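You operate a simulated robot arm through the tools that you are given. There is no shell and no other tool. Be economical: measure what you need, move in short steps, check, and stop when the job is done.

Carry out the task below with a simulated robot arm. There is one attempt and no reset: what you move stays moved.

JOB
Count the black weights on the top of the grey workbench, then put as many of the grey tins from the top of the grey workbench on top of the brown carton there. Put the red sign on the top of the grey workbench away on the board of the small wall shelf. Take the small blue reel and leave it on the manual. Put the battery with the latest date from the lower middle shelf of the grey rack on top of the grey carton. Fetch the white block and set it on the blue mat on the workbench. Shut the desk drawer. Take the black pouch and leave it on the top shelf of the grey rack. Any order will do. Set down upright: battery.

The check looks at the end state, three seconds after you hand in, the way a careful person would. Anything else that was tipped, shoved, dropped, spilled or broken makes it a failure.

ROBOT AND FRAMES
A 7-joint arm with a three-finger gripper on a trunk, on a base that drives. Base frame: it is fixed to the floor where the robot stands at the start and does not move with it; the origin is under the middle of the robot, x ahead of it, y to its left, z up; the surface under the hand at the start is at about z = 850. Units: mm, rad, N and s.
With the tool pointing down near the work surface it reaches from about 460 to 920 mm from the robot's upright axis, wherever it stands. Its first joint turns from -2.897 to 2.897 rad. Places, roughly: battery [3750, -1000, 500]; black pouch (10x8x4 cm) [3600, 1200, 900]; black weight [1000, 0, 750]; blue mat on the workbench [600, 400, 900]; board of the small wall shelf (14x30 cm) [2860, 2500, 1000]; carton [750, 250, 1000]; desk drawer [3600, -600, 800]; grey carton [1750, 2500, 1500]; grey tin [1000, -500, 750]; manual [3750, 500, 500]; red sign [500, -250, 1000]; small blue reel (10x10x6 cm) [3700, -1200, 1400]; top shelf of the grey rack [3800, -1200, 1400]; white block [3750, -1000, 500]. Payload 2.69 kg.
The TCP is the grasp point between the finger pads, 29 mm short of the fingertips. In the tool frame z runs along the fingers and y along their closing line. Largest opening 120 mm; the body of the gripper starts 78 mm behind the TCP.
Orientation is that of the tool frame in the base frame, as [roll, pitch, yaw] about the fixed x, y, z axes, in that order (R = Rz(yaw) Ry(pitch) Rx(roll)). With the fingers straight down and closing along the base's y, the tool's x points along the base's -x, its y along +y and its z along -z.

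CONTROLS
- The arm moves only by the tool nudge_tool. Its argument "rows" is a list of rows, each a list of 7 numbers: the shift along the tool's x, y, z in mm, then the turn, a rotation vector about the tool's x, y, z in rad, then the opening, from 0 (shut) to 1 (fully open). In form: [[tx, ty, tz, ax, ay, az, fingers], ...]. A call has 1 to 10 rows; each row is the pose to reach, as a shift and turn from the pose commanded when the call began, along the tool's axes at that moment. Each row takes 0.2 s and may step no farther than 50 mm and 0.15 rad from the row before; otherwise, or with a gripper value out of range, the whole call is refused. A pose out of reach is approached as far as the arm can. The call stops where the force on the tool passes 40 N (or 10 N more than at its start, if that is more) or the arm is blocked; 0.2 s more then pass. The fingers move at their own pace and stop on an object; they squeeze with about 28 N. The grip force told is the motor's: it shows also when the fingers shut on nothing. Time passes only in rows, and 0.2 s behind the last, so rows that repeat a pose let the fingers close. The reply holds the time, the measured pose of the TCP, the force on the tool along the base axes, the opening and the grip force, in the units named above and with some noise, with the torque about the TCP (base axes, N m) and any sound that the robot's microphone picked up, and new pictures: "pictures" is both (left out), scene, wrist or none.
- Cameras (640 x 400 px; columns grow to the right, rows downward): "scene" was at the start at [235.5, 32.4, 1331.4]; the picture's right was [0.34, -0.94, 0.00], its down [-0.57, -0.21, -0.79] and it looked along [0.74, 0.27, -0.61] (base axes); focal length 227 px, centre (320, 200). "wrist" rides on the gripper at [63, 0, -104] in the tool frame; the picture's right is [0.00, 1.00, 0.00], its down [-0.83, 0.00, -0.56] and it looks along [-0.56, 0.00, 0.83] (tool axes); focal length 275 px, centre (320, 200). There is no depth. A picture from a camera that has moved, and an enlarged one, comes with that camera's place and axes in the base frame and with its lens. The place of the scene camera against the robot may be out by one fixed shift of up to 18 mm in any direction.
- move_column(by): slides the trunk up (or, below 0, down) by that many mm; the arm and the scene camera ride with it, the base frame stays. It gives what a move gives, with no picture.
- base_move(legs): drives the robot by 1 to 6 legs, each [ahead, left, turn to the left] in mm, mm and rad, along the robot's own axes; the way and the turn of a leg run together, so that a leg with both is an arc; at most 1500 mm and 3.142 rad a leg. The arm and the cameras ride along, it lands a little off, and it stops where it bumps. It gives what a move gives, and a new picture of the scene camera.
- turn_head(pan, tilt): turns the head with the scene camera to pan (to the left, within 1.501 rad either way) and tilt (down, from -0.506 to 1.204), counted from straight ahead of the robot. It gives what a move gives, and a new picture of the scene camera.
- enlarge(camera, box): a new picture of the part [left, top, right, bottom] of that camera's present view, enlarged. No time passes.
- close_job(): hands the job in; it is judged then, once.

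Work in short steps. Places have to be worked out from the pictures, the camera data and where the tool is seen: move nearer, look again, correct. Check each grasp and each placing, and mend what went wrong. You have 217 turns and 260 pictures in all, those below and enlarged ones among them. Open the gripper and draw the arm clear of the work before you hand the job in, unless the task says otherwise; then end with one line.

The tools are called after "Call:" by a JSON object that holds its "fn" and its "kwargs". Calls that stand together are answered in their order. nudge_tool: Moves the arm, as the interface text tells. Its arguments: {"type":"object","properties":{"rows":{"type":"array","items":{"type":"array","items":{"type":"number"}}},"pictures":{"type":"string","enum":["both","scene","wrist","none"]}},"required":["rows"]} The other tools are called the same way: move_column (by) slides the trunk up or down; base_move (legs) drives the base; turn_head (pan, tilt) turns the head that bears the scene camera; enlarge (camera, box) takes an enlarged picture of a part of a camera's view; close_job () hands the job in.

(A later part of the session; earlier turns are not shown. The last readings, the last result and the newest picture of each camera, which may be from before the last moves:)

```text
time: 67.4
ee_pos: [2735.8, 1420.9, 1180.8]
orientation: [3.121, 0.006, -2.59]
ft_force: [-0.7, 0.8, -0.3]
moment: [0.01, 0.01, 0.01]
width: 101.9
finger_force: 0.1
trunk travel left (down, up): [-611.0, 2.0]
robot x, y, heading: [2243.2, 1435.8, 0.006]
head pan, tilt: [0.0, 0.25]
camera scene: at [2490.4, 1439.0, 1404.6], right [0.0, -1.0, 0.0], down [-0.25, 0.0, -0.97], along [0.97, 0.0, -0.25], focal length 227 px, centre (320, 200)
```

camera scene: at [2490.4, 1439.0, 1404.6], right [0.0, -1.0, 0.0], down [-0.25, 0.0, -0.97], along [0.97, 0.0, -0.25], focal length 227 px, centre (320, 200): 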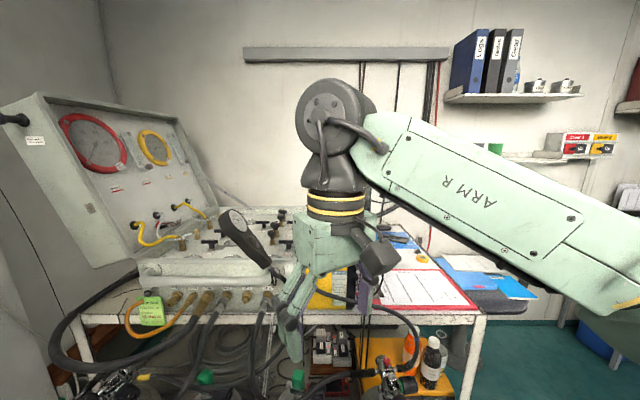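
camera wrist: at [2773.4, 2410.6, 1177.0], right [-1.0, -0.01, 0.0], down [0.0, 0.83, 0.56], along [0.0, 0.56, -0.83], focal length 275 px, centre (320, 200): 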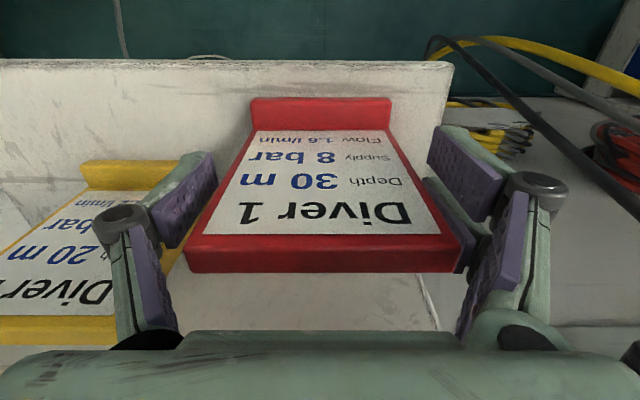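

The arm hides the desk; I move right and look again from there.

Call:
{"fn": "base_move", "kwargs": {"legs": [[0, -700, 0]]}}

Call:
{"fn": "turn_head", "kwargs": {"pan": 0.5, "tilt": 0.3}}

Call:
{"fn": "turn_head", "kwargs": {"pan": -0.4, "tilt": 0.35}}

```text
time: 73.3
ee_pos: [2739.1, 720.8, 1180.1]
orientation: [3.123, 0.007, -2.583]
ft_force: [0.6, 0.2, 0.0]
moment: [0.02, 0.02, 0.0]
width: 102.2
finger_force: 0.1
trunk travel left (down, up): [-611.0, 2.0]
robot x, y, heading: [2245.7, 731.0, 0.011]
head pan, tilt: [0.0, 0.25]
camera scene: at [2494.1, 736.0, 1404.7], right [0.01, -1.0, 0.0], down [-0.25, 0.0, -0.97], along [0.97, 0.01, -0.25], focal length 227 px, centre (320, 200)
```

scene: 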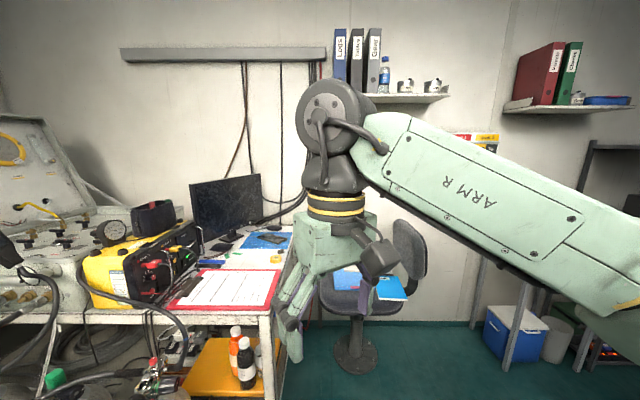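

```text
time: 74.3
ee_pos: [2740.5, 720.9, 1181.4]
orientation: [3.121, 0.009, -2.584]
ft_force: [0.5, 0.1, 1.3]
moment: [0.01, 0.0, 0.0]
width: 102.0
finger_force: 0.0
trunk travel left (down, up): [-611.0, 2.0]
robot x, y, heading: [2245.8, 732.9, 0.006]
head pan, tilt: [0.499, 0.3]
camera scene: at [2482.3, 780.7, 1400.0], right [0.49, -0.87, 0.0], down [-0.26, -0.14, -0.96], along [0.84, 0.46, -0.3], focal length 227 px, centre (320, 200)
```

scene: 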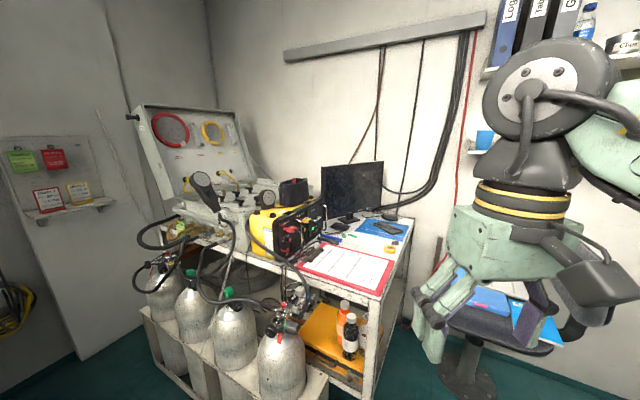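

```text
time: 75.5
ee_pos: [2739.8, 721.6, 1181.4]
orientation: [3.12, 0.008, -2.583]
ft_force: [-0.1, 0.8, -0.3]
moment: [0.04, -0.03, 0.01]
width: 101.9
finger_force: 0.0
trunk travel left (down, up): [-611.0, 2.0]
robot x, y, heading: [2247.3, 732.8, 0.014]
head pan, tilt: [-0.4, 0.351]
camera scene: at [2486.8, 699.9, 1395.3], right [-0.38, -0.92, 0.0], down [-0.32, 0.13, -0.94], along [0.87, -0.36, -0.34], focal length 227 px, centre (320, 200)
```

scene: 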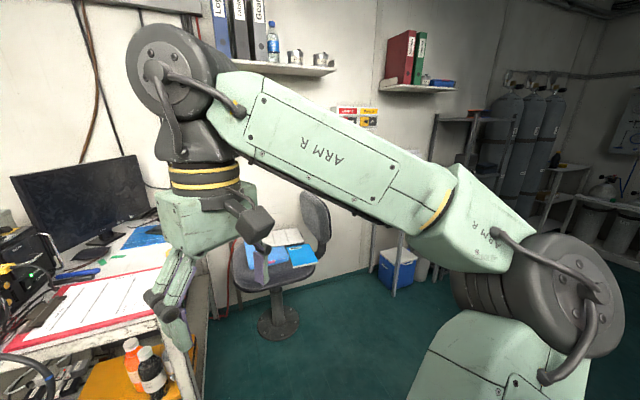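

I enlarge the desk and the chair.

Call:
{"fn": "turn_head", "kwargs": {"pan": 0.5, "tilt": 0.4}}

Call:
{"fn": "enlarge", "kwargs": {"camera": "scene", "box": [270, 120, 430, 260]}}

```text
time: 76.7
ee_pos: [2739.0, 720.8, 1181.1]
orientation: [3.121, 0.008, -2.582]
ft_force: [-1.1, -0.5, 0.0]
moment: [0.03, -0.03, -0.02]
width: 102.0
finger_force: 0.0
trunk travel left (down, up): [-611.0, 2.0]
robot x, y, heading: [2247.1, 737.1, 0.006]
head pan, tilt: [0.499, 0.4]
camera scene: at [2481.7, 780.3, 1390.7], right [0.49, -0.87, 0.0], down [-0.34, -0.19, -0.92], along [0.81, 0.45, -0.39], focal length 227 px, centre (320, 200)
```

scene: 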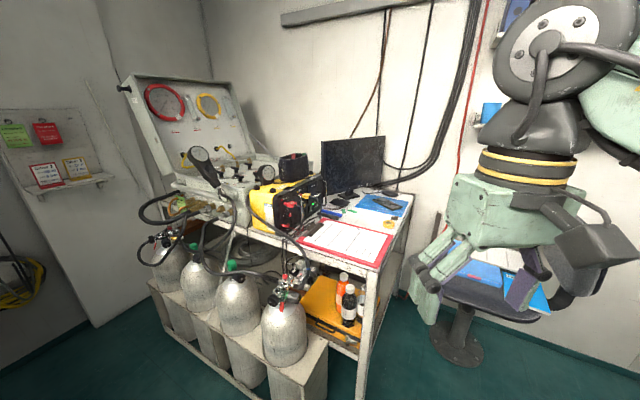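

```text
2.86 times, centred on (350, 190) of scene
camera zoom: at [2481.7, 780.3, 1390.7], right [0.49, -0.87, 0.0], down [-0.34, -0.19, -0.92], along [0.81, 0.45, -0.39], focal length 648 px, centre (234, 229)
```

zoom: 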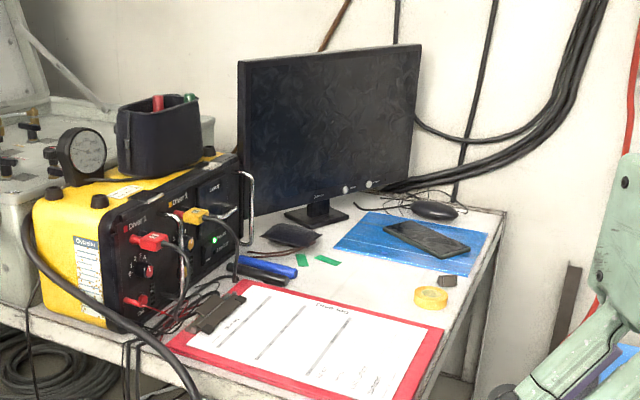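

The flat black pouch lies at about (3500, 1222) in front of the monitor; the manual is likely on the chair seat. I drive to about (3070, 490) and turn left to face the pouch.

Call:
{"fn": "base_move", "kwargs": {"legs": [[820, -250, 0], [0, 0, 1.0]]}}

Call:
{"fn": "turn_head", "kwargs": {"pan": 0.2, "tilt": 0.55}}

```text
time: 83.7
ee_pos: [3319.2, 894.3, 1180.2]
orientation: [3.12, 0.007, -1.587]
ft_force: [-0.1, 0.0, -0.1]
moment: [0.01, -0.03, 0.02]
width: 101.9
finger_force: 0.1
trunk travel left (down, up): [-611.0, 2.0]
robot x, y, heading: [3044.6, 484.2, 1.008]
head pan, tilt: [0.499, 0.4]
camera scene: at [3131.1, 713.2, 1390.7], right [1.0, -0.07, 0.0], down [-0.03, -0.39, -0.92], along [0.06, 0.92, -0.39], focal length 227 px, centre (320, 200)
```

scene: 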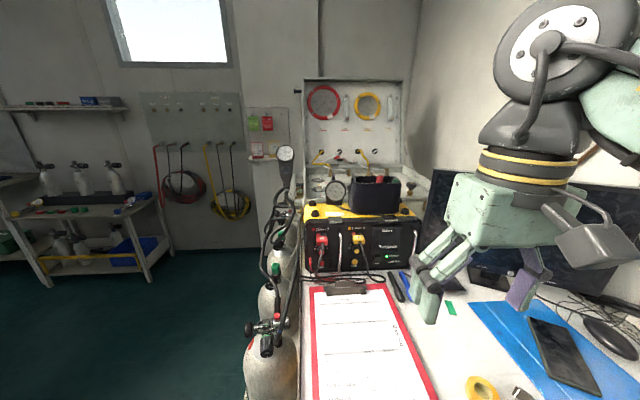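

```text
time: 84.5
ee_pos: [3318.8, 894.7, 1180.6]
orientation: [3.122, 0.008, -1.585]
ft_force: [-0.1, 0.0, -0.7]
moment: [-0.02, 0.0, 0.0]
width: 101.8
finger_force: 0.1
trunk travel left (down, up): [-611.0, 2.0]
robot x, y, heading: [3042.3, 486.0, 1.007]
head pan, tilt: [0.201, 0.55]
camera scene: at [3157.0, 704.6, 1377.0], right [0.93, -0.36, 0.0], down [-0.19, -0.49, -0.85], along [0.3, 0.8, -0.52], focal length 227 px, centre (320, 200)
```

scene: 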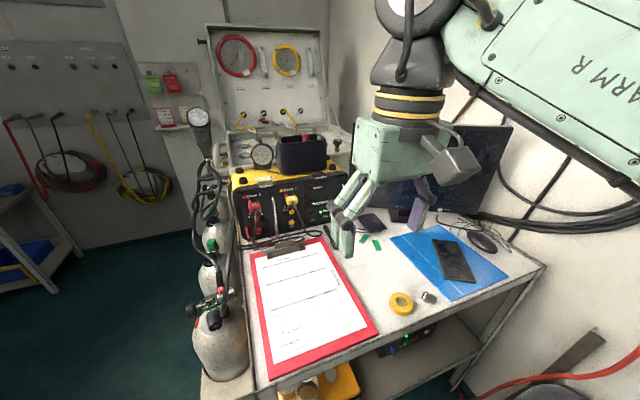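

Move the wrist camera closer over the pouch.

Call:
{"fn": "nudge_tool", "kwargs": {"rows": [[-40, -25, 0, 0.01, 0.007, 0, 1], [-80, -50, 0, 0.02, 0.007, 0, 1], [-110, -80, 0, 0.02, 0.007, 0, 1]], "pictures": "wrist"}}

```text
time: 85.3
ee_pos: [3400.3, 1005.4, 1177.6]
orientation: [-3.141, -0.001, -1.585]
ft_force: [-0.3, 0.5, -0.9]
moment: [-0.03, 0.04, -0.01]
width: 120.0
finger_force: 0.2
trunk travel left (down, up): [-611.0, 2.0]
robot x, y, heading: [3043.6, 485.6, 1.009]
head pan, tilt: [0.201, 0.55]
camera wrist: at [3399.5, 942.6, 1281.9], right [-1.0, 0.01, 0.0], down [0.01, 0.83, 0.55], along [0.01, 0.55, -0.83], focal length 275 px, centre (320, 200)
```

wrist: 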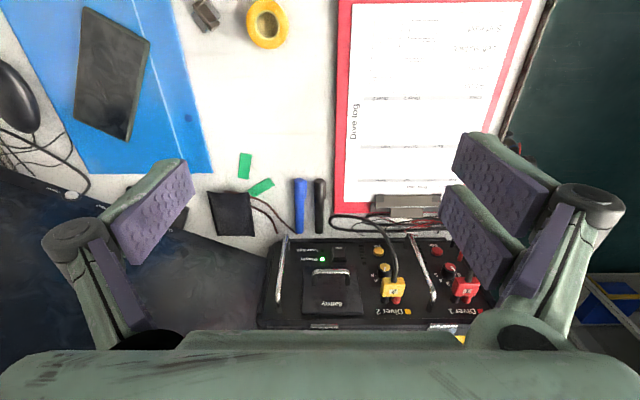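

The pouch is at about (3546, 1211), just in front of the monitor and right of the yellow box. I approach with the hand tilted (fingers leaning toward the monitor's foot) to keep the wrist off the screen.

Call:
{"fn": "nudge_tool", "kwargs": {"rows": [[-18, -24, 25, 0, -0.08, 0, 1], [-36, -48, 50, 0, -0.16, 0, 1], [-54, -72, 75, 0, -0.24, 0, 1], [-70, -96, 100, 0, -0.32, 0, 1], [-80, -120, 125, 0, -0.4, 0, 1], [-85, -146, 145, 0, -0.45, 0, 1]], "pictures": "both"}}

```text
time: 86.7
ee_pos: [3523.4, 1082.5, 1057.0]
orientation: [3.14, 0.411, -1.593]
ft_force: [0.2, 0.3, 0.0]
moment: [0.0, -0.01, -0.02]
width: 120.0
finger_force: 0.0
out of reach, approached as far as the arm can: row 5, 6
trunk travel left (down, up): [-611.0, 2.0]
robot x, y, heading: [3042.5, 484.3, 1.01]
head pan, tilt: [0.201, 0.55]
camera scene: at [3156.6, 703.7, 1377.3], right [0.93, -0.36, 0.0], down [-0.19, -0.49, -0.85], along [0.3, 0.8, -0.52], focal length 227 px, centre (320, 200)
camera wrist: at [3520.2, 981.7, 1127.2], right [-1.0, 0.02, 0.0], down [0.01, 0.54, 0.84], along [0.02, 0.84, -0.54], focal length 275 px, centre (320, 200)
```

scene: 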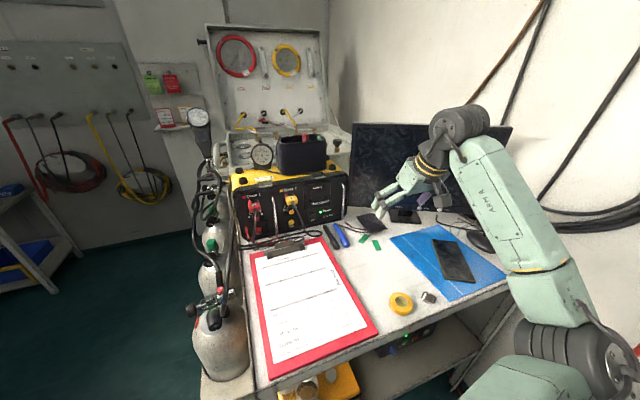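
wrist: 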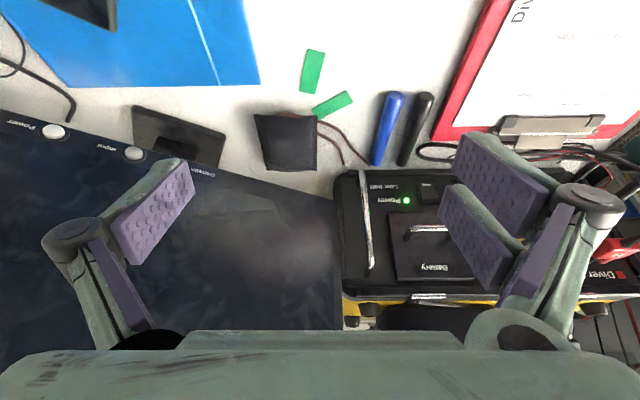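

Triangulating the green tape between views gives desk height ≈ 850, so the pouch is at about (3570, 1245, top 890). I straighten the hand mostly, raise, and bring the base 100 mm nearer.

Call:
{"fn": "nudge_tool", "kwargs": {"rows": [[0, 0, -25, 0, 0.12, 0, 1], [0, 0, -50, 0, 0.22, 0, 1], [0, 0, -60, 0, 0.22, 0, 1]], "pictures": "none"}}

Call:
{"fn": "base_move", "kwargs": {"legs": [[100, -20, 0]]}}

```text
time: 87.5
ee_pos: [3511.3, 1066.2, 1110.2]
orientation: [3.141, 0.232, -1.59]
ft_force: [-0.5, -0.2, 1.1]
moment: [0.05, -0.03, -0.01]
width: 120.0
finger_force: 0.1
out of reach, approached as far as the arm can: row 1, 2, 3
trunk travel left (down, up): [-611.0, 2.0]
robot x, y, heading: [3041.3, 480.4, 1.002]
head pan, tilt: [0.201, 0.55]
```

```text
time: 88.7
ee_pos: [3582.1, 1145.5, 1108.0]
orientation: [3.142, 0.228, -1.588]
ft_force: [0.0, -0.3, -0.5]
moment: [-0.05, 0.06, 0.01]
width: 119.8
finger_force: 0.0
trunk travel left (down, up): [-611.0, 2.0]
robot x, y, heading: [3114.7, 557.1, 1.008]
head pan, tilt: [0.201, 0.55]
camera scene: at [3228.4, 780.2, 1376.7], right [0.94, -0.35, 0.0], down [-0.19, -0.49, -0.85], along [0.3, 0.8, -0.52], focal length 227 px, centre (320, 200)
```

scene: 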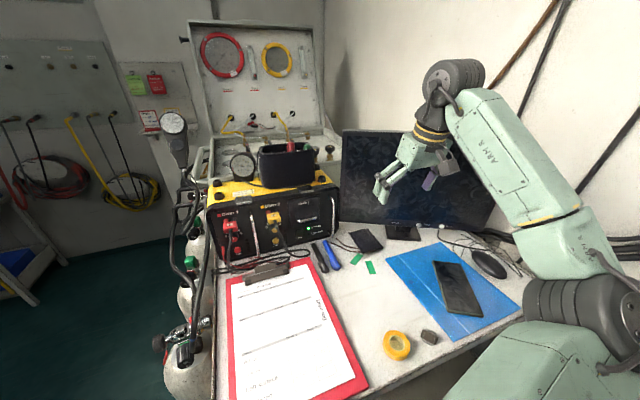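

Pouch confirmed at ~(3570, 1250). Lower toward it to a pre-grasp pose.

Call:
{"fn": "nudge_tool", "kwargs": {"rows": [[-3, 4, 45, 0, 0, 0, 1], [-6, 8, 90, 0, 0, 0, 1], [-10, 13, 130, 0, 0, 0, 1], [-10, 13, 154, 0, 0, 0, 1]], "pictures": "both"}}

```text
time: 89.7
ee_pos: [3567.0, 1189.1, 961.3]
orientation: [-3.141, 0.231, -1.588]
ft_force: [0.3, -0.1, -0.5]
moment: [0.05, -0.03, -0.02]
width: 119.9
finger_force: 0.0
trunk travel left (down, up): [-611.0, 2.0]
robot x, y, heading: [3114.0, 561.6, 1.011]
head pan, tilt: [0.201, 0.55]
camera scene: at [3227.7, 779.6, 1377.0], right [0.94, -0.35, 0.0], down [-0.18, -0.49, -0.85], along [0.3, 0.8, -0.52], focal length 227 px, centre (320, 200)
camera wrist: at [3566.1, 1103.5, 1049.4], right [-1.0, 0.01, 0.0], down [0.01, 0.68, 0.73], along [0.01, 0.73, -0.68], focal length 275 px, centre (320, 200)
```

scene: 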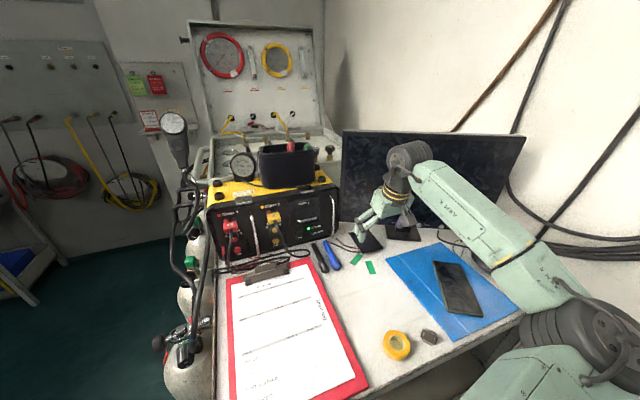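
wrist: 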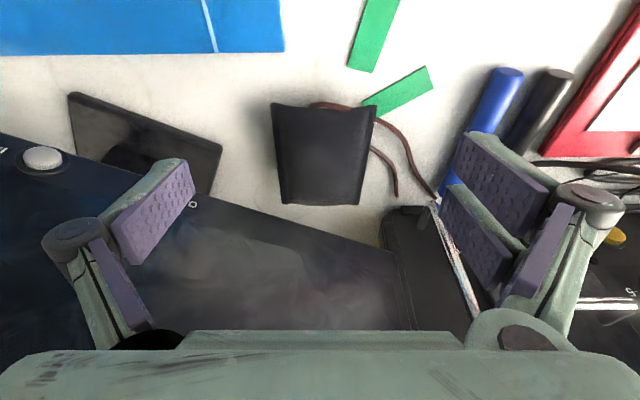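

Pouch is centred under the hand. Final descent to TCP (3567, 1240, 886) and close gently.

Call:
{"fn": "nudge_tool", "kwargs": {"rows": [[-15, 0, 40, 0, 0, 0, 1], [-32, 0, 75, 0, 0, 0, 1], [-33, 0, 84, 0, 0, 0, 1], [-33, 0, 84, 0, 0, 0, 0.4], [-33, 0, 84, 0, 0, 0, 0.4], [-33, 0, 84, 0, 0, 0, 0.4], [-33, 0, 84, 0, 0, 0, 0.4], [-33, 0, 84, 0, 0, 0, 0.4]], "pictures": "wrist"}}

```text
time: 91.5
ee_pos: [3568.2, 1242.7, 885.3]
orientation: [3.14, 0.232, -1.588]
ft_force: [-3.5, 1.6, 8.6]
moment: [-0.06, -0.13, 0.05]
width: 94.3
finger_force: 28.5
trunk travel left (down, up): [-611.0, 2.0]
robot x, y, heading: [3120.0, 559.5, 1.011]
head pan, tilt: [0.201, 0.55]
camera wrist: at [3566.6, 1156.7, 973.1], right [-1.0, 0.01, 0.0], down [0.01, 0.68, 0.73], along [0.01, 0.73, -0.68], focal length 275 px, centre (320, 200)
```

wrist: 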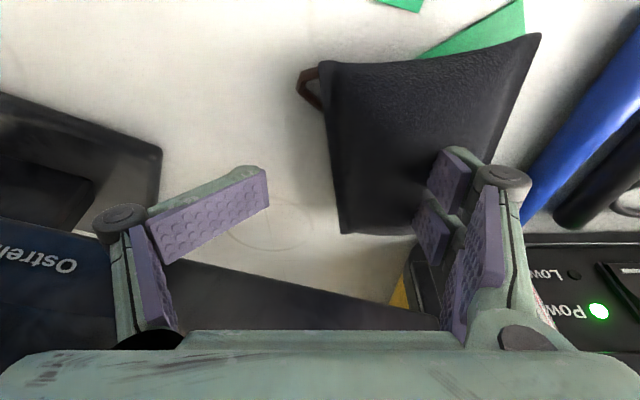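

The pouch ended up off to the right finger's side. I open, rise and look again.

Call:
{"fn": "nudge_tool", "kwargs": {"rows": [[0, 0, 0, 0, 0, 0, 1], [0, 0, 0, 0, 0, 0, 1], [0, 0, 0, 0, 0, 0, 1], [8, 0, -40, 0, 0, 0, 1], [15, 0, -80, 0, 0, 0, 1], [15, 0, -80, 0, 0, 0, 1]], "pictures": "both"}}

```text
time: 92.9
ee_pos: [3569.5, 1207.7, 960.5]
orientation: [3.141, 0.228, -1.589]
ft_force: [-0.2, 0.0, -0.4]
moment: [0.03, 0.01, 0.02]
width: 119.7
finger_force: 0.1
trunk travel left (down, up): [-611.0, 2.0]
robot x, y, heading: [3115.2, 561.6, 1.01]
head pan, tilt: [0.201, 0.55]
camera scene: at [3227.7, 779.6, 1376.9], right [0.94, -0.35, 0.0], down [-0.18, -0.49, -0.85], along [0.3, 0.8, -0.52], focal length 227 px, centre (320, 200)
camera wrist: at [3567.9, 1122.0, 1047.1], right [-1.0, 0.01, 0.0], down [0.01, 0.68, 0.73], along [0.01, 0.73, -0.68], focal length 275 px, centre (320, 200)
```

scene: 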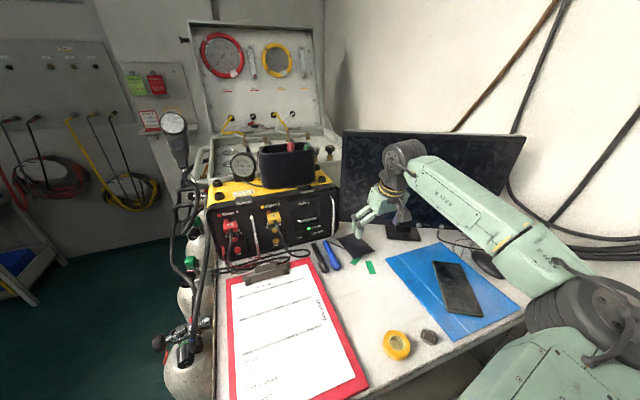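
wrist: 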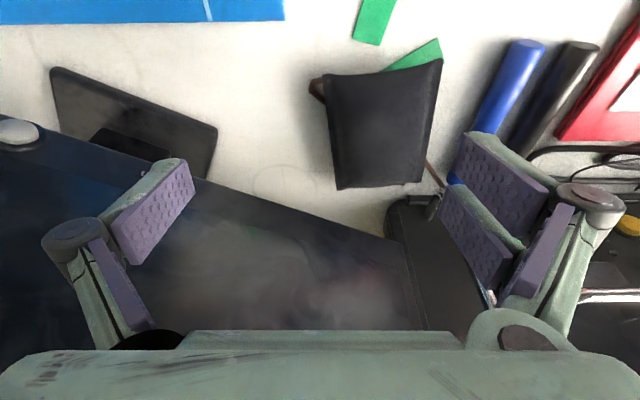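

The pouch was nudged to about (3521, 1243) and turned ~8°; also the desk is nearer z ≈ 842. I realign over it with smaller opening and check before descending.

Call:
{"fn": "nudge_tool", "kwargs": {"rows": [[0, 25, 0, 0, 0, -0.065, 0.86], [0, 49, 0, 0, 0, -0.13, 0.86], [0, 49, 15, 0, 0, -0.13, 0.86]], "pictures": "wrist"}}

```text
time: 93.7
ee_pos: [3520.1, 1213.6, 946.2]
orientation: [-3.111, 0.227, -1.454]
ft_force: [0.7, 0.0, 0.3]
moment: [0.0, -0.04, -0.01]
width: 103.2
finger_force: 0.0
trunk travel left (down, up): [-611.0, 2.0]
robot x, y, heading: [3115.8, 560.4, 1.011]
head pan, tilt: [0.201, 0.55]
camera wrist: at [3527.6, 1126.7, 1034.1], right [-0.99, -0.11, -0.03], down [-0.1, 0.68, 0.73], along [-0.06, 0.73, -0.68], focal length 275 px, centre (320, 200)
```

wrist: 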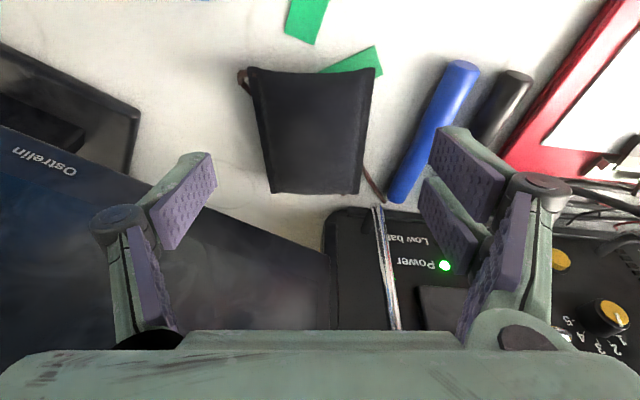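

Well aligned. Descend to TCP z ≈ 874 and close, then check.

Call:
{"fn": "nudge_tool", "kwargs": {"rows": [[-3, -5, 35, 0.01, 0, 0, 0.86], [-8, -5, 65, 0.02, 0, 0, 0.86], [-8, -5, 76, 0.02, 0, 0, 0.86], [-8, -5, 76, 0.02, 0, 0, 0.86]], "pictures": "wrist"}}

```text
time: 94.7
ee_pos: [3523.5, 1235.6, 873.2]
orientation: [-3.094, 0.226, -1.453]
ft_force: [-0.3, -2.1, 8.2]
moment: [-0.2, 0.16, 0.17]
width: 113.9
finger_force: 1.2
trunk travel left (down, up): [-611.0, 2.0]
robot x, y, heading: [3115.2, 562.3, 1.009]
head pan, tilt: [0.201, 0.55]
camera wrist: at [3529.2, 1150.8, 961.2], right [-0.99, -0.11, -0.05], down [-0.11, 0.68, 0.73], along [-0.05, 0.73, -0.68], focal length 275 px, centre (320, 200)
```

wrist: 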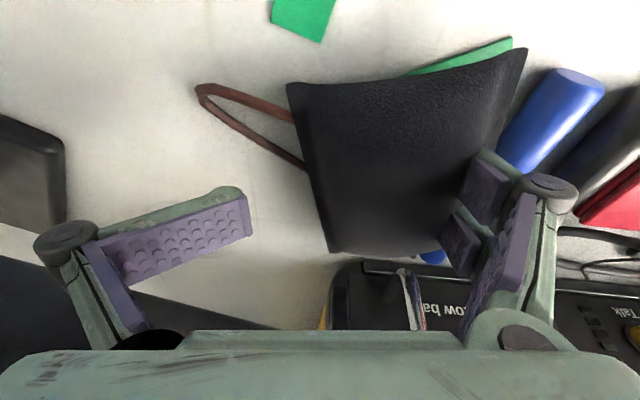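

The pouch moved again while descending. I enlarge the wrist view to understand the contact.

Call:
{"fn": "enlarge", "kwargs": {"camera": "wrist", "box": [60, 30, 620, 360]}}

Call:
{"fn": "enlarge", "kwargs": {"camera": "scene", "box": [310, 170, 440, 290]}}

```text
1.14 times, centred on (340, 195) of wrist
camera zoom: at [3529.2, 1150.8, 961.2], right [-0.99, -0.11, -0.05], down [-0.11, 0.68, 0.73], along [-0.05, 0.73, -0.68], focal length 315 px, centre (297, 206)
```

zoom: 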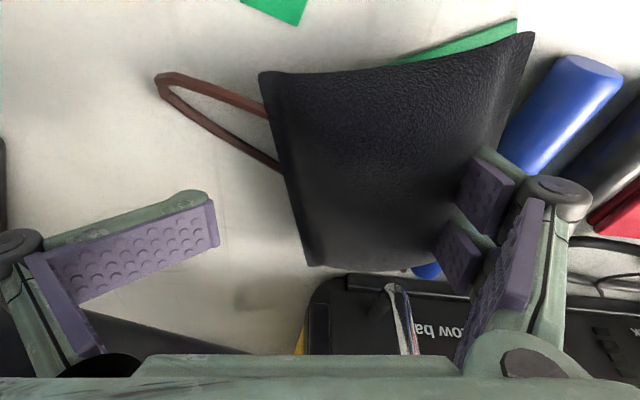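

```text
3.33 times, centred on (375, 230) of scene
camera zoom: at [3227.1, 778.9, 1376.9], right [0.94, -0.35, 0.0], down [-0.18, -0.49, -0.85], along [0.3, 0.8, -0.52], focal length 756 px, centre (137, 100)
```

zoom: 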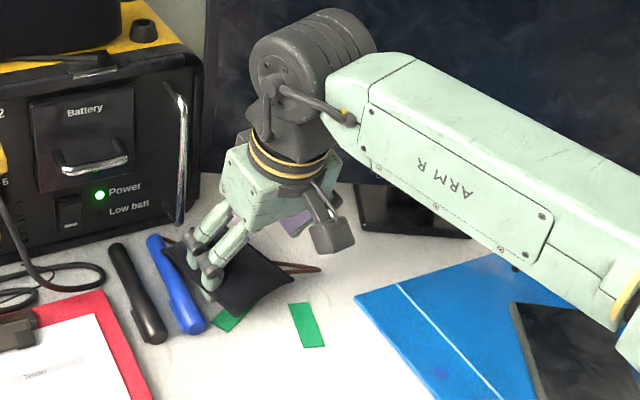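

I back out upward and look again.

Call:
{"fn": "nudge_tool", "kwargs": {"rows": [[0, 0, -25, -0.02, 0, 0, 1], [0, 0, -55, -0.04, 0, 0, 1], [0, 0, -85, -0.047, 0, 0, 1], [0, 0, -85, -0.047, 0, 0, 1]], "pictures": "both"}}

```text
time: 95.7
ee_pos: [3523.4, 1216.7, 957.5]
orientation: [-3.138, 0.231, -1.454]
ft_force: [-0.4, 0.1, -0.5]
moment: [0.03, 0.0, 0.04]
width: 119.8
finger_force: 0.1
trunk travel left (down, up): [-611.0, 2.0]
robot x, y, heading: [3112.6, 559.1, 1.008]
head pan, tilt: [0.201, 0.55]
camera scene: at [3227.7, 779.6, 1376.9], right [0.94, -0.35, 0.0], down [-0.18, -0.49, -0.85], along [0.3, 0.8, -0.52], focal length 227 px, centre (320, 200)
camera wrist: at [3533.0, 1132.5, 1044.6], right [-0.99, -0.12, 0.0], down [-0.08, 0.68, 0.73], along [-0.08, 0.72, -0.68], focal length 275 px, centre (320, 200)
```

scene: 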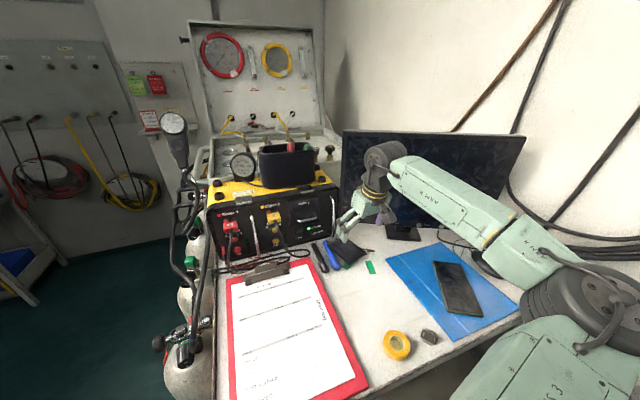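
wrist: 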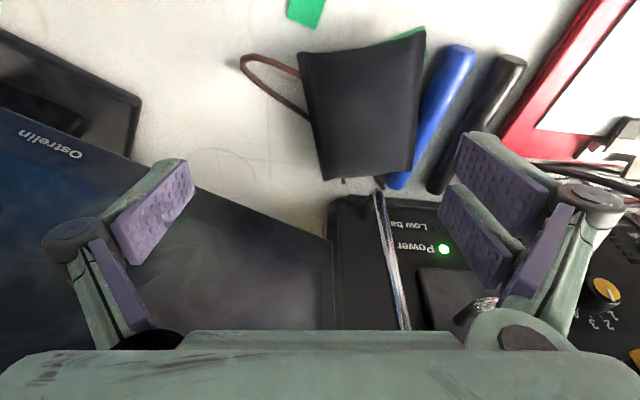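

The left finger had been hitting the monitor's lower bezel. I'll drag the pouch toward free desk space first: close the fingers, press lightly on its top and pull it toward me.

Call:
{"fn": "nudge_tool", "kwargs": {"rows": [[4, 9, 0, 0, 0, 0, 0.5], [8, 18, 0, 0, 0, 0, 0], [12, 27, 0, 0, 0, 0, 0], [12, 27, 0, 0, 0, 0, 0], [12, 27, 0, 0, 0, 0, 0], [12, 27, 0, 0, 0, 0, 0], [12, 27, 0, 0, 0, 0, 0], [12, 27, 10, 0, 0, 0, 0], [12, 27, 20, 0, 0, 0, 0]], "pictures": "wrist"}}

```text
time: 97.7
ee_pos: [3496.5, 1208.6, 934.4]
orientation: [-3.139, 0.229, -1.453]
ft_force: [-0.3, -0.7, 0.8]
moment: [0.0, 0.01, 0.01]
width: 0.2
finger_force: 25.2
trunk travel left (down, up): [-611.0, 2.0]
robot x, y, heading: [3115.2, 562.8, 1.007]
head pan, tilt: [0.201, 0.55]
camera wrist: at [3507.5, 1123.7, 1022.6], right [-0.99, -0.12, 0.0], down [-0.09, 0.68, 0.73], along [-0.08, 0.72, -0.68], focal length 275 px, centre (320, 200)
```

wrist: 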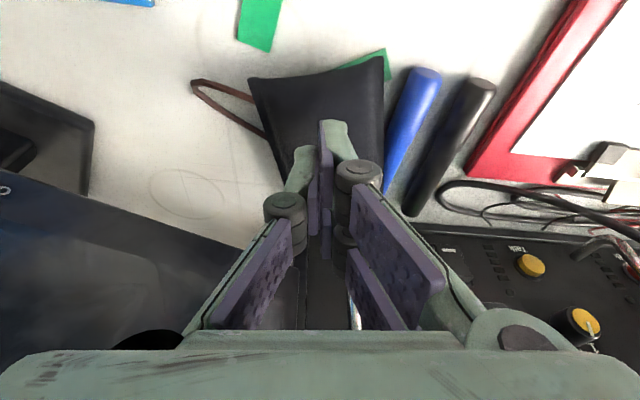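

Closed fingers are over the pouch. Press down slowly to contact.

Call:
{"fn": "nudge_tool", "kwargs": {"rows": [[0, 0, 8, 0, 0, 0, 0], [0, 0, 12, 0, 0, 0, 0], [0, 0, 15, 0, 0, 0, 0], [0, 0, 18, 0, 0, 0, 0], [0, 0, 20, 0, 0, 0, 0]], "pictures": "none"}}

```text
time: 98.9
ee_pos: [3496.7, 1213.1, 914.9]
orientation: [-3.138, 0.228, -1.453]
ft_force: [0.0, -0.8, -0.4]
moment: [0.0, 0.03, -0.03]
width: 0.0
finger_force: 28.1
trunk travel left (down, up): [-611.0, 2.0]
robot x, y, heading: [3113.5, 560.8, 1.007]
head pan, tilt: [0.201, 0.55]
```

Call:
{"fn": "nudge_tool", "kwargs": {"rows": [[0, 0, 3, 0, 0, 0, 0], [0, 0, 6, 0, 0, 0, 0], [0, 0, 8, 0, 0, 0, 0], [0, 0, 10, 0, 0, 0, 0]], "pictures": "none"}}

```text
time: 99.9
ee_pos: [3496.0, 1212.0, 908.8]
orientation: [-3.136, 0.233, -1.454]
ft_force: [-0.4, -5.1, 18.5]
moment: [-0.16, -0.16, -0.04]
width: 0.3
finger_force: 27.7
trunk travel left (down, up): [-611.0, 2.0]
robot x, y, heading: [3114.2, 562.3, 1.008]
head pan, tilt: [0.201, 0.55]
```

Contact with 18 N at pouch top z ≈ 881. Drag 100 mm toward -y in small steps.

Call:
{"fn": "nudge_tool", "kwargs": {"rows": [[14.5, 1.8, -3.4, 0, 0, 0, 0], [29, 3.5, -6.7, 0, 0, 0, 0], [43.5, 5.3, -10, 0, 0, 0, 0], [58, 7, -13.4, 0, 0, 0, 0], [72.5, 8.8, -16.8, 0, 0, 0, 0], [87, 10.5, -20, 0, 0, 0, 0], [97, 11.7, -22.4, 0, 0, 0, 0]], "pictures": "wrist"}}

```text
time: 101.5
ee_pos: [3496.3, 1114.2, 904.1]
orientation: [-3.138, 0.228, -1.453]
ft_force: [0.0, 0.0, -0.1]
moment: [0.03, -0.01, 0.01]
width: 0.0
finger_force: 28.1
trunk travel left (down, up): [-611.0, 2.0]
robot x, y, heading: [3116.5, 560.5, 1.007]
head pan, tilt: [0.201, 0.55]
camera wrist: at [3507.1, 1029.6, 992.2], right [-0.99, -0.12, 0.0], down [-0.09, 0.68, 0.73], along [-0.08, 0.72, -0.68], focal length 275 px, centre (320, 200)
```

wrist: 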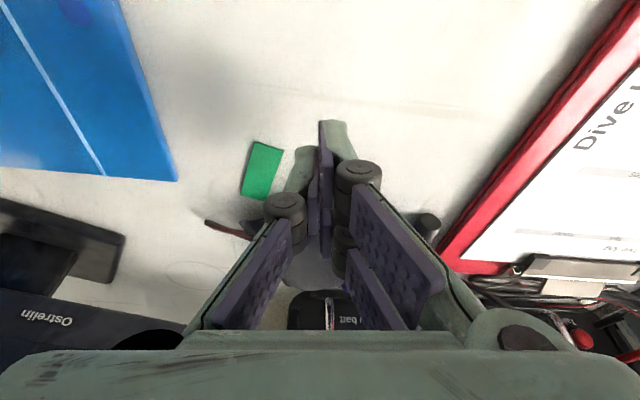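

Lift up and see where the pouch lies.

Call:
{"fn": "nudge_tool", "kwargs": {"rows": [[0, 0, -40, 0, 0, 0, 0.5], [20, 0, -85, 0, 0, 0, 1], [40, 0, -110, 0, 0, 0, 1], [40, 0, -110, 0, 0, 0, 1], [40, 0, -110, 0, 0, 0, 1]], "pictures": "both"}}

```text
time: 102.7
ee_pos: [3506.1, 1047.8, 1002.1]
orientation: [-3.138, 0.228, -1.455]
ft_force: [0.0, 0.4, -0.3]
moment: [-0.05, 0.02, 0.01]
width: 87.1
finger_force: 0.1
trunk travel left (down, up): [-611.0, 2.0]
robot x, y, heading: [3113.8, 560.3, 1.009]
head pan, tilt: [0.201, 0.55]
camera scene: at [3227.7, 779.5, 1377.0], right [0.94, -0.35, 0.0], down [-0.18, -0.49, -0.85], along [0.3, 0.8, -0.52], focal length 227 px, centre (320, 200)
camera wrist: at [3516.3, 963.5, 1088.9], right [-0.99, -0.12, 0.0], down [-0.09, 0.68, 0.73], along [-0.08, 0.72, -0.68], focal length 275 px, centre (320, 200)
```

scene: 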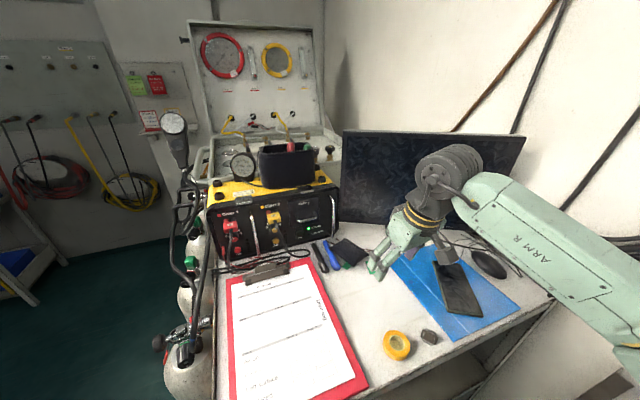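
wrist: 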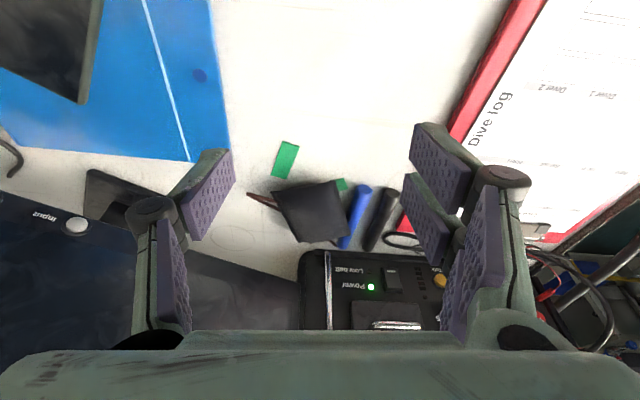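

The pouch barely moved: centre ≈ (3503, 1221), long axis turned ~16°. The monitor bezel triangulates to (3649, 1237, 927), so gripping the near half with moderate opening should clear both monitor and pen. Go to pre-grasp.

Call:
{"fn": "nudge_tool", "kwargs": {"rows": [[-28, -5, 20, -0.01, -0.005, -0.043, 0.75], [-57, -11, 40, -0.021, -0.011, -0.087, 0.75], [-86, -16, 60, -0.032, -0.017, -0.13, 0.75], [-114, -22, 81, -0.042, -0.022, -0.173, 0.75], [-114, -22, 81, -0.042, -0.022, -0.173, 0.75]], "pictures": "wrist"}}

```text
time: 103.9
ee_pos: [3487.1, 1126.1, 968.3]
orientation: [-3.136, 0.246, -1.305]
ft_force: [0.0, 0.0, 0.2]
moment: [-0.01, 0.0, 0.03]
width: 90.2
finger_force: 0.0
out of reach, approached as far as the arm can: row 3, 4, 5
trunk travel left (down, up): [-611.0, 2.0]
robot x, y, heading: [3112.3, 556.7, 1.008]
head pan, tilt: [0.201, 0.55]
camera wrist: at [3508.9, 1040.9, 1053.4], right [-0.96, -0.27, 0.0], down [-0.18, 0.65, 0.74], along [-0.19, 0.72, -0.67], focal length 275 px, centre (320, 200)
```

wrist: 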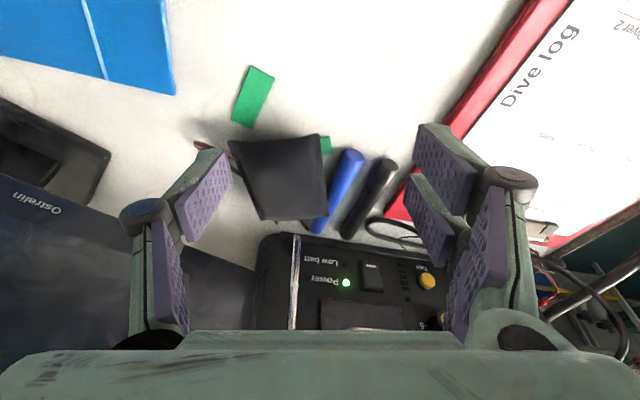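

Yaw is good enough as it is; I try translating to the pre-grasp with this orientation.

Call:
{"fn": "nudge_tool", "kwargs": {"rows": [[-20, -20, 15, 0, 0, 0, 0.75], [-38, -39, 29, 0, 0, 0, 0.75], [-38, -39, 29, 0, 0, 0, 0.75]], "pictures": "wrist"}}

```text
time: 104.7
ee_pos: [3474.1, 1146.3, 956.8]
orientation: [-3.138, 0.249, -1.276]
ft_force: [0.2, 0.4, -0.2]
moment: [-0.01, 0.0, 0.02]
width: 89.9
finger_force: 0.0
out of reach, approached as far as the arm can: row 1, 2, 3
trunk travel left (down, up): [-611.0, 2.0]
robot x, y, heading: [3112.4, 562.0, 1.007]
head pan, tilt: [0.201, 0.55]
camera wrist: at [3498.3, 1062.4, 1043.6], right [-0.96, -0.29, 0.0], down [-0.2, 0.64, 0.74], along [-0.22, 0.71, -0.67], focal length 275 px, centre (320, 200)
```

wrist: 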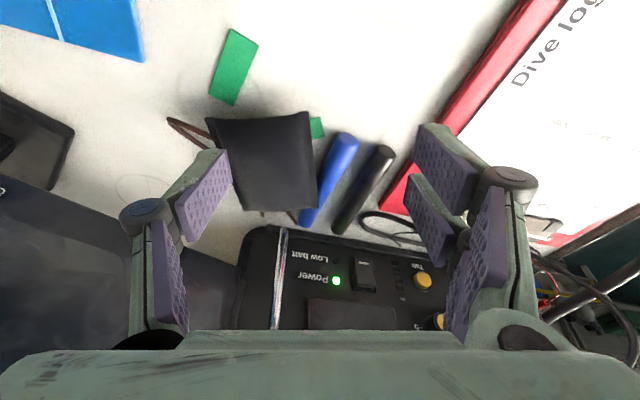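

The wrist limit blocks this; shifting the base about 110 mm in +x helps. I check the chair's clearance first.

Call:
{"fn": "turn_head", "kwargs": {"pan": -0.9, "tilt": 0.8}}

```text
time: 106.0
ee_pos: [3473.3, 1146.7, 958.1]
orientation: [-3.137, 0.249, -1.277]
ft_force: [-0.1, -0.4, -0.1]
moment: [0.04, -0.01, 0.0]
width: 90.0
finger_force: 0.1
trunk travel left (down, up): [-611.0, 2.0]
robot x, y, heading: [3114.7, 559.1, 1.007]
head pan, tilt: [-0.901, 0.799]
camera scene: at [3276.1, 704.2, 1355.6], right [0.11, -0.99, 0.0], down [-0.71, -0.08, -0.7], along [0.69, 0.08, -0.72], focal length 227 px, centre (320, 200)
```

scene: 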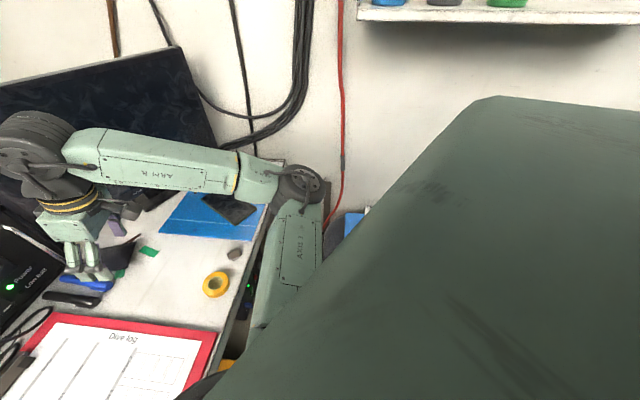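

I shift the base modestly (about +70 x, -60 y), staying clear of the chair, then retry.

Call:
{"fn": "nudge_tool", "kwargs": {"rows": [[10, 0, -45, 0, 0, 0, 0.75], [20, 0, -80, 0, 0, 0, 0.75]], "pictures": "none"}}

Call:
{"fn": "base_move", "kwargs": {"legs": [[-13, -91, 0]]}}

```text
time: 106.6
ee_pos: [3482.8, 1106.7, 1031.6]
orientation: [-3.138, 0.25, -1.276]
ft_force: [-1.3, -1.1, 0.0]
moment: [0.01, -0.02, 0.02]
width: 89.8
finger_force: 0.0
trunk travel left (down, up): [-611.0, 2.0]
robot x, y, heading: [3111.8, 560.2, 1.004]
head pan, tilt: [-0.901, 0.799]
```

```text
time: 108.0
ee_pos: [3554.2, 1047.7, 1030.2]
orientation: [-3.138, 0.25, -1.276]
ft_force: [0.5, -0.7, 0.4]
moment: [-0.01, 0.0, -0.01]
width: 89.9
finger_force: 0.0
trunk travel left (down, up): [-611.0, 2.0]
robot x, y, heading: [3185.3, 503.4, 1.011]
head pan, tilt: [-0.901, 0.799]
camera scene: at [3347.0, 644.2, 1355.6], right [0.11, -0.99, 0.0], down [-0.71, -0.08, -0.7], along [0.69, 0.07, -0.72], focal length 227 px, centre (320, 200)
```

scene: 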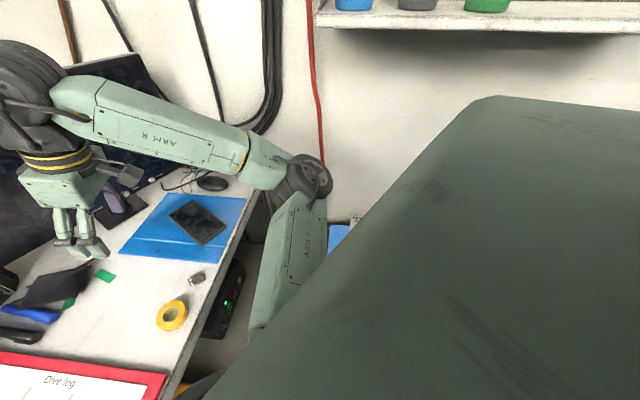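

Now approach the pre-grasp.

Call:
{"fn": "nudge_tool", "kwargs": {"rows": [[-28, 0, 28, 0, 0, 0, 0.75], [-57, 0, 56, 0, 0, 0, 0.75], [-85, 1, 85, 0, 0, 0, 0.75], [-113, 1, 112, 0, 0, 0, 0.75], [-113, 1, 112, 0, 0, 0, 0.75]], "pictures": "wrist"}}

```text
time: 109.2
ee_pos: [3511.2, 1177.9, 948.6]
orientation: [-3.138, 0.25, -1.278]
ft_force: [0.4, 0.0, -0.1]
moment: [0.02, 0.01, -0.01]
width: 90.0
finger_force: 0.0
trunk travel left (down, up): [-611.0, 2.0]
robot x, y, heading: [3188.8, 502.4, 1.004]
head pan, tilt: [-0.901, 0.799]
camera wrist: at [3536.4, 1094.5, 1033.6], right [-0.96, -0.29, 0.0], down [-0.2, 0.64, 0.74], along [-0.21, 0.71, -0.67], focal length 275 px, centre (320, 200)
```

wrist: 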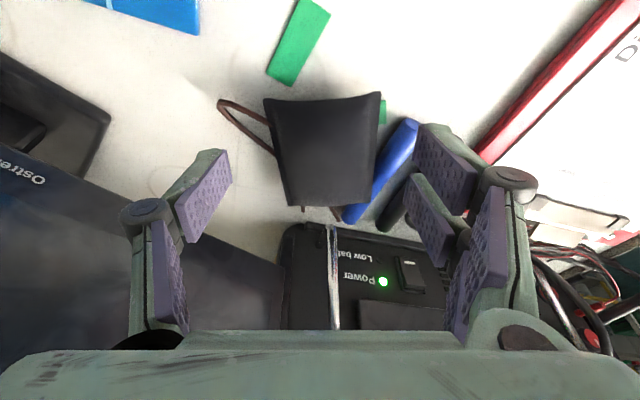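

Good view; landing slightly nearer to keep off the pen. Descend 66 mm and close slowly.

Call:
{"fn": "nudge_tool", "kwargs": {"rows": [[6, -1, 30, 0, 0, 0, 0.75], [11, -1, 55, 0, 0, 0, 0.75], [11, -1, 66, 0, 0, 0, 0.75], [11, -1, 66, 0, 0, 0, 0.75]], "pictures": "wrist"}}

```text
time: 110.2
ee_pos: [3511.6, 1181.6, 882.1]
orientation: [-3.141, 0.246, -1.275]
ft_force: [2.0, 0.1, 3.8]
moment: [0.07, -0.13, -0.1]
width: 101.0
finger_force: 2.7
trunk travel left (down, up): [-611.0, 2.0]
robot x, y, heading: [3188.1, 503.6, 1.013]
head pan, tilt: [-0.901, 0.799]
camera wrist: at [3536.7, 1098.1, 968.2], right [-0.96, -0.29, 0.0], down [-0.2, 0.64, 0.74], along [-0.22, 0.71, -0.67], focal length 275 px, centre (320, 200)
```

wrist: 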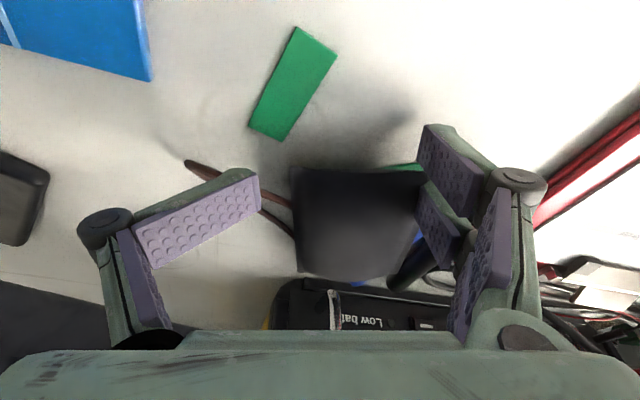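

The strap seems part of the pouch's bulk. I close firmly and test lifting.

Call:
{"fn": "nudge_tool", "kwargs": {"rows": [[0, 0, 0, 0, 0, 0, 0.3], [0, 0, 0, 0, 0, 0, 0.3], [0, 0, 0, 0, 0, 0, 0.3], [0, 0, 0, 0, 0, 0, 0.3], [0, 0, -10, 0, 0, 0, 0.3], [0, 0, -25, 0, 0, 0, 0.3], [0, 0, -40, 0, 0, 0, 0.3]], "pictures": "wrist"}}

```text
time: 111.8
ee_pos: [3515.6, 1173.3, 921.7]
orientation: [-3.138, 0.251, -1.276]
ft_force: [-0.1, -0.9, 0.3]
moment: [0.0, 0.0, 0.0]
width: 37.6
finger_force: 0.4
trunk travel left (down, up): [-611.0, 2.0]
robot x, y, heading: [3184.0, 500.8, 1.006]
head pan, tilt: [-0.901, 0.799]
camera wrist: at [3540.8, 1090.0, 1008.3], right [-0.96, -0.29, 0.0], down [-0.2, 0.64, 0.74], along [-0.22, 0.71, -0.67], focal length 275 px, centre (320, 200)
```

wrist: 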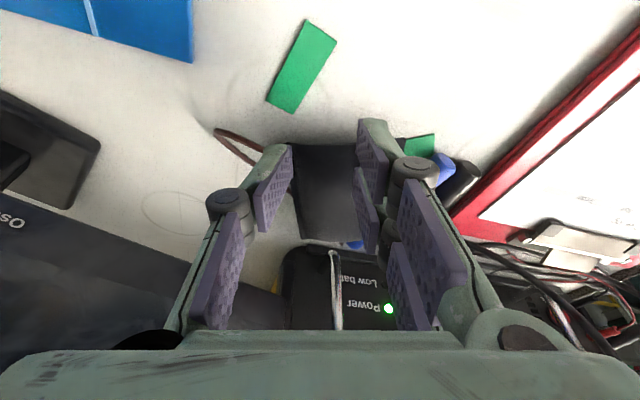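

The grip slipped off the pouch's thin near seam. I raise, reopen and look before a more central grasp.

Call:
{"fn": "nudge_tool", "kwargs": {"rows": [[0, 0, -25, 0, 0, 0, 0.3], [0, 0, -40, 0, 0, 0, 0.72], [0, 0, -40, 0, 0, 0, 0.72], [0, 0, -40, 0, 0, 0, 0.72], [0, 0, -40, 0, 0, 0, 0.72]], "pictures": "wrist"}}

```text
time: 113.0
ee_pos: [3519.5, 1163.4, 961.5]
orientation: [-3.137, 0.249, -1.275]
ft_force: [-1.1, 0.6, -0.5]
moment: [-0.03, -0.01, -0.02]
width: 86.5
finger_force: 0.0
trunk travel left (down, up): [-611.0, 2.0]
robot x, y, heading: [3181.9, 502.1, 1.009]
head pan, tilt: [-0.901, 0.799]
camera wrist: at [3544.3, 1079.7, 1046.8], right [-0.96, -0.29, 0.0], down [-0.2, 0.64, 0.74], along [-0.22, 0.71, -0.67], focal length 275 px, centre (320, 200)
```

wrist: 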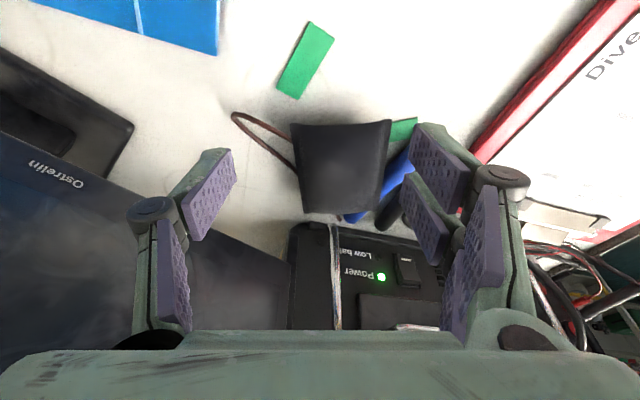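

The pads' distal links bent inward each time, which suggests the tips touched the desk: it must be higher than I assumed. I measure the desk by touching a clear spot with closed fingers.

Call:
{"fn": "nudge_tool", "kwargs": {"rows": [[25, 0, 0, 0, 0.06, 0, 0.3], [50, 0, 0, 0, 0.12, 0, 0], [50, 0, 0, 0, 0.18, 0, 0], [50, 0, 10, 0, 0.249, 0, 0], [50, 0, 20, 0, 0.249, 0, 0], [50, 0, 30, 0, 0.249, 0, 0], [50, 0, 35, 0, 0.249, 0, 0]], "pictures": "none"}}

```text
time: 114.6
ee_pos: [3529.8, 1127.9, 914.5]
orientation: [-3.139, 0.002, -1.277]
ft_force: [-0.2, 0.5, 0.0]
moment: [0.0, 0.01, 0.01]
width: 0.0
finger_force: 27.2
trunk travel left (down, up): [-611.0, 2.0]
robot x, y, heading: [3184.5, 500.8, 1.006]
head pan, tilt: [-0.901, 0.799]
```

Call:
{"fn": "nudge_tool", "kwargs": {"rows": [[0, 0, 8, 0, 0, 0, 0], [0, 0, 14, 0, 0, 0, 0], [0, 0, 18, 0, 0, 0, 0], [0, 0, 22, 0, 0, 0, 0], [0, 0, 26, 0, 0, 0, 0], [0, 0, 30, 0, 0, 0, 0], [0, 0, 34, 0, 0, 0, 0], [0, 0, 38, 0, 0, 0, 0], [0, 0, 42, 0, 0, 0, 0]], "pictures": "none"}}

```text
time: 116.6
ee_pos: [3530.3, 1127.6, 874.9]
orientation: [-3.135, 0.005, -1.276]
ft_force: [1.3, -1.0, 22.3]
moment: [0.06, 0.03, 0.01]
width: 5.9
finger_force: 27.8
trunk travel left (down, up): [-611.0, 2.0]
robot x, y, heading: [3179.4, 500.5, 1.006]
head pan, tilt: [-0.901, 0.799]
```

Desk is at z ≈ 847. I lift, and try a vertical, central, shallower grasp (tips just above the pens).

Call:
{"fn": "nudge_tool", "kwargs": {"rows": [[0, 0, -40, 0, 0, 0, 0.3], [-25, 4, -78, 0, 0, 0, 0.8], [-66, 10, -78, 0, 0, 0, 0.8], [-107, 17.6, -78, 0, 0, 0, 0.8], [-107, 17.6, -78, 0, 0, 0, 0.8], [-107, 17.6, -78, 0, 0, 0, 0.8]], "pictures": "wrist"}}

```text
time: 118.0
ee_pos: [3482.9, 1226.4, 950.1]
orientation: [-3.139, 0.0, -1.279]
ft_force: [0.1, -0.3, 0.4]
moment: [-0.01, 0.04, 0.0]
width: 96.2
finger_force: 0.0
trunk travel left (down, up): [-611.0, 2.0]
robot x, y, heading: [3183.2, 498.9, 1.009]
head pan, tilt: [-0.901, 0.799]
camera wrist: at [3500.4, 1164.9, 1054.8], right [-0.96, -0.29, 0.0], down [-0.25, 0.79, 0.56], along [-0.16, 0.53, -0.83], focal length 275 px, centre (320, 200)
```

wrist: 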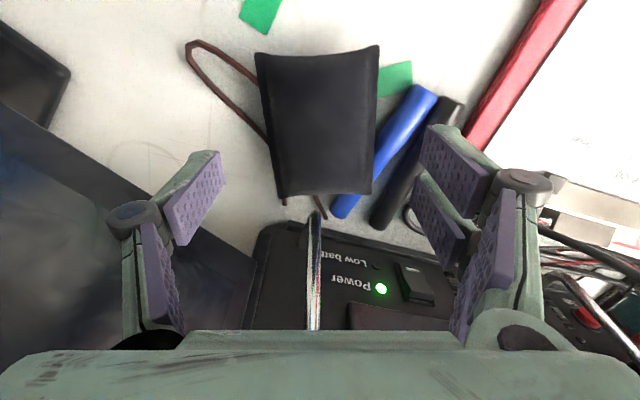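

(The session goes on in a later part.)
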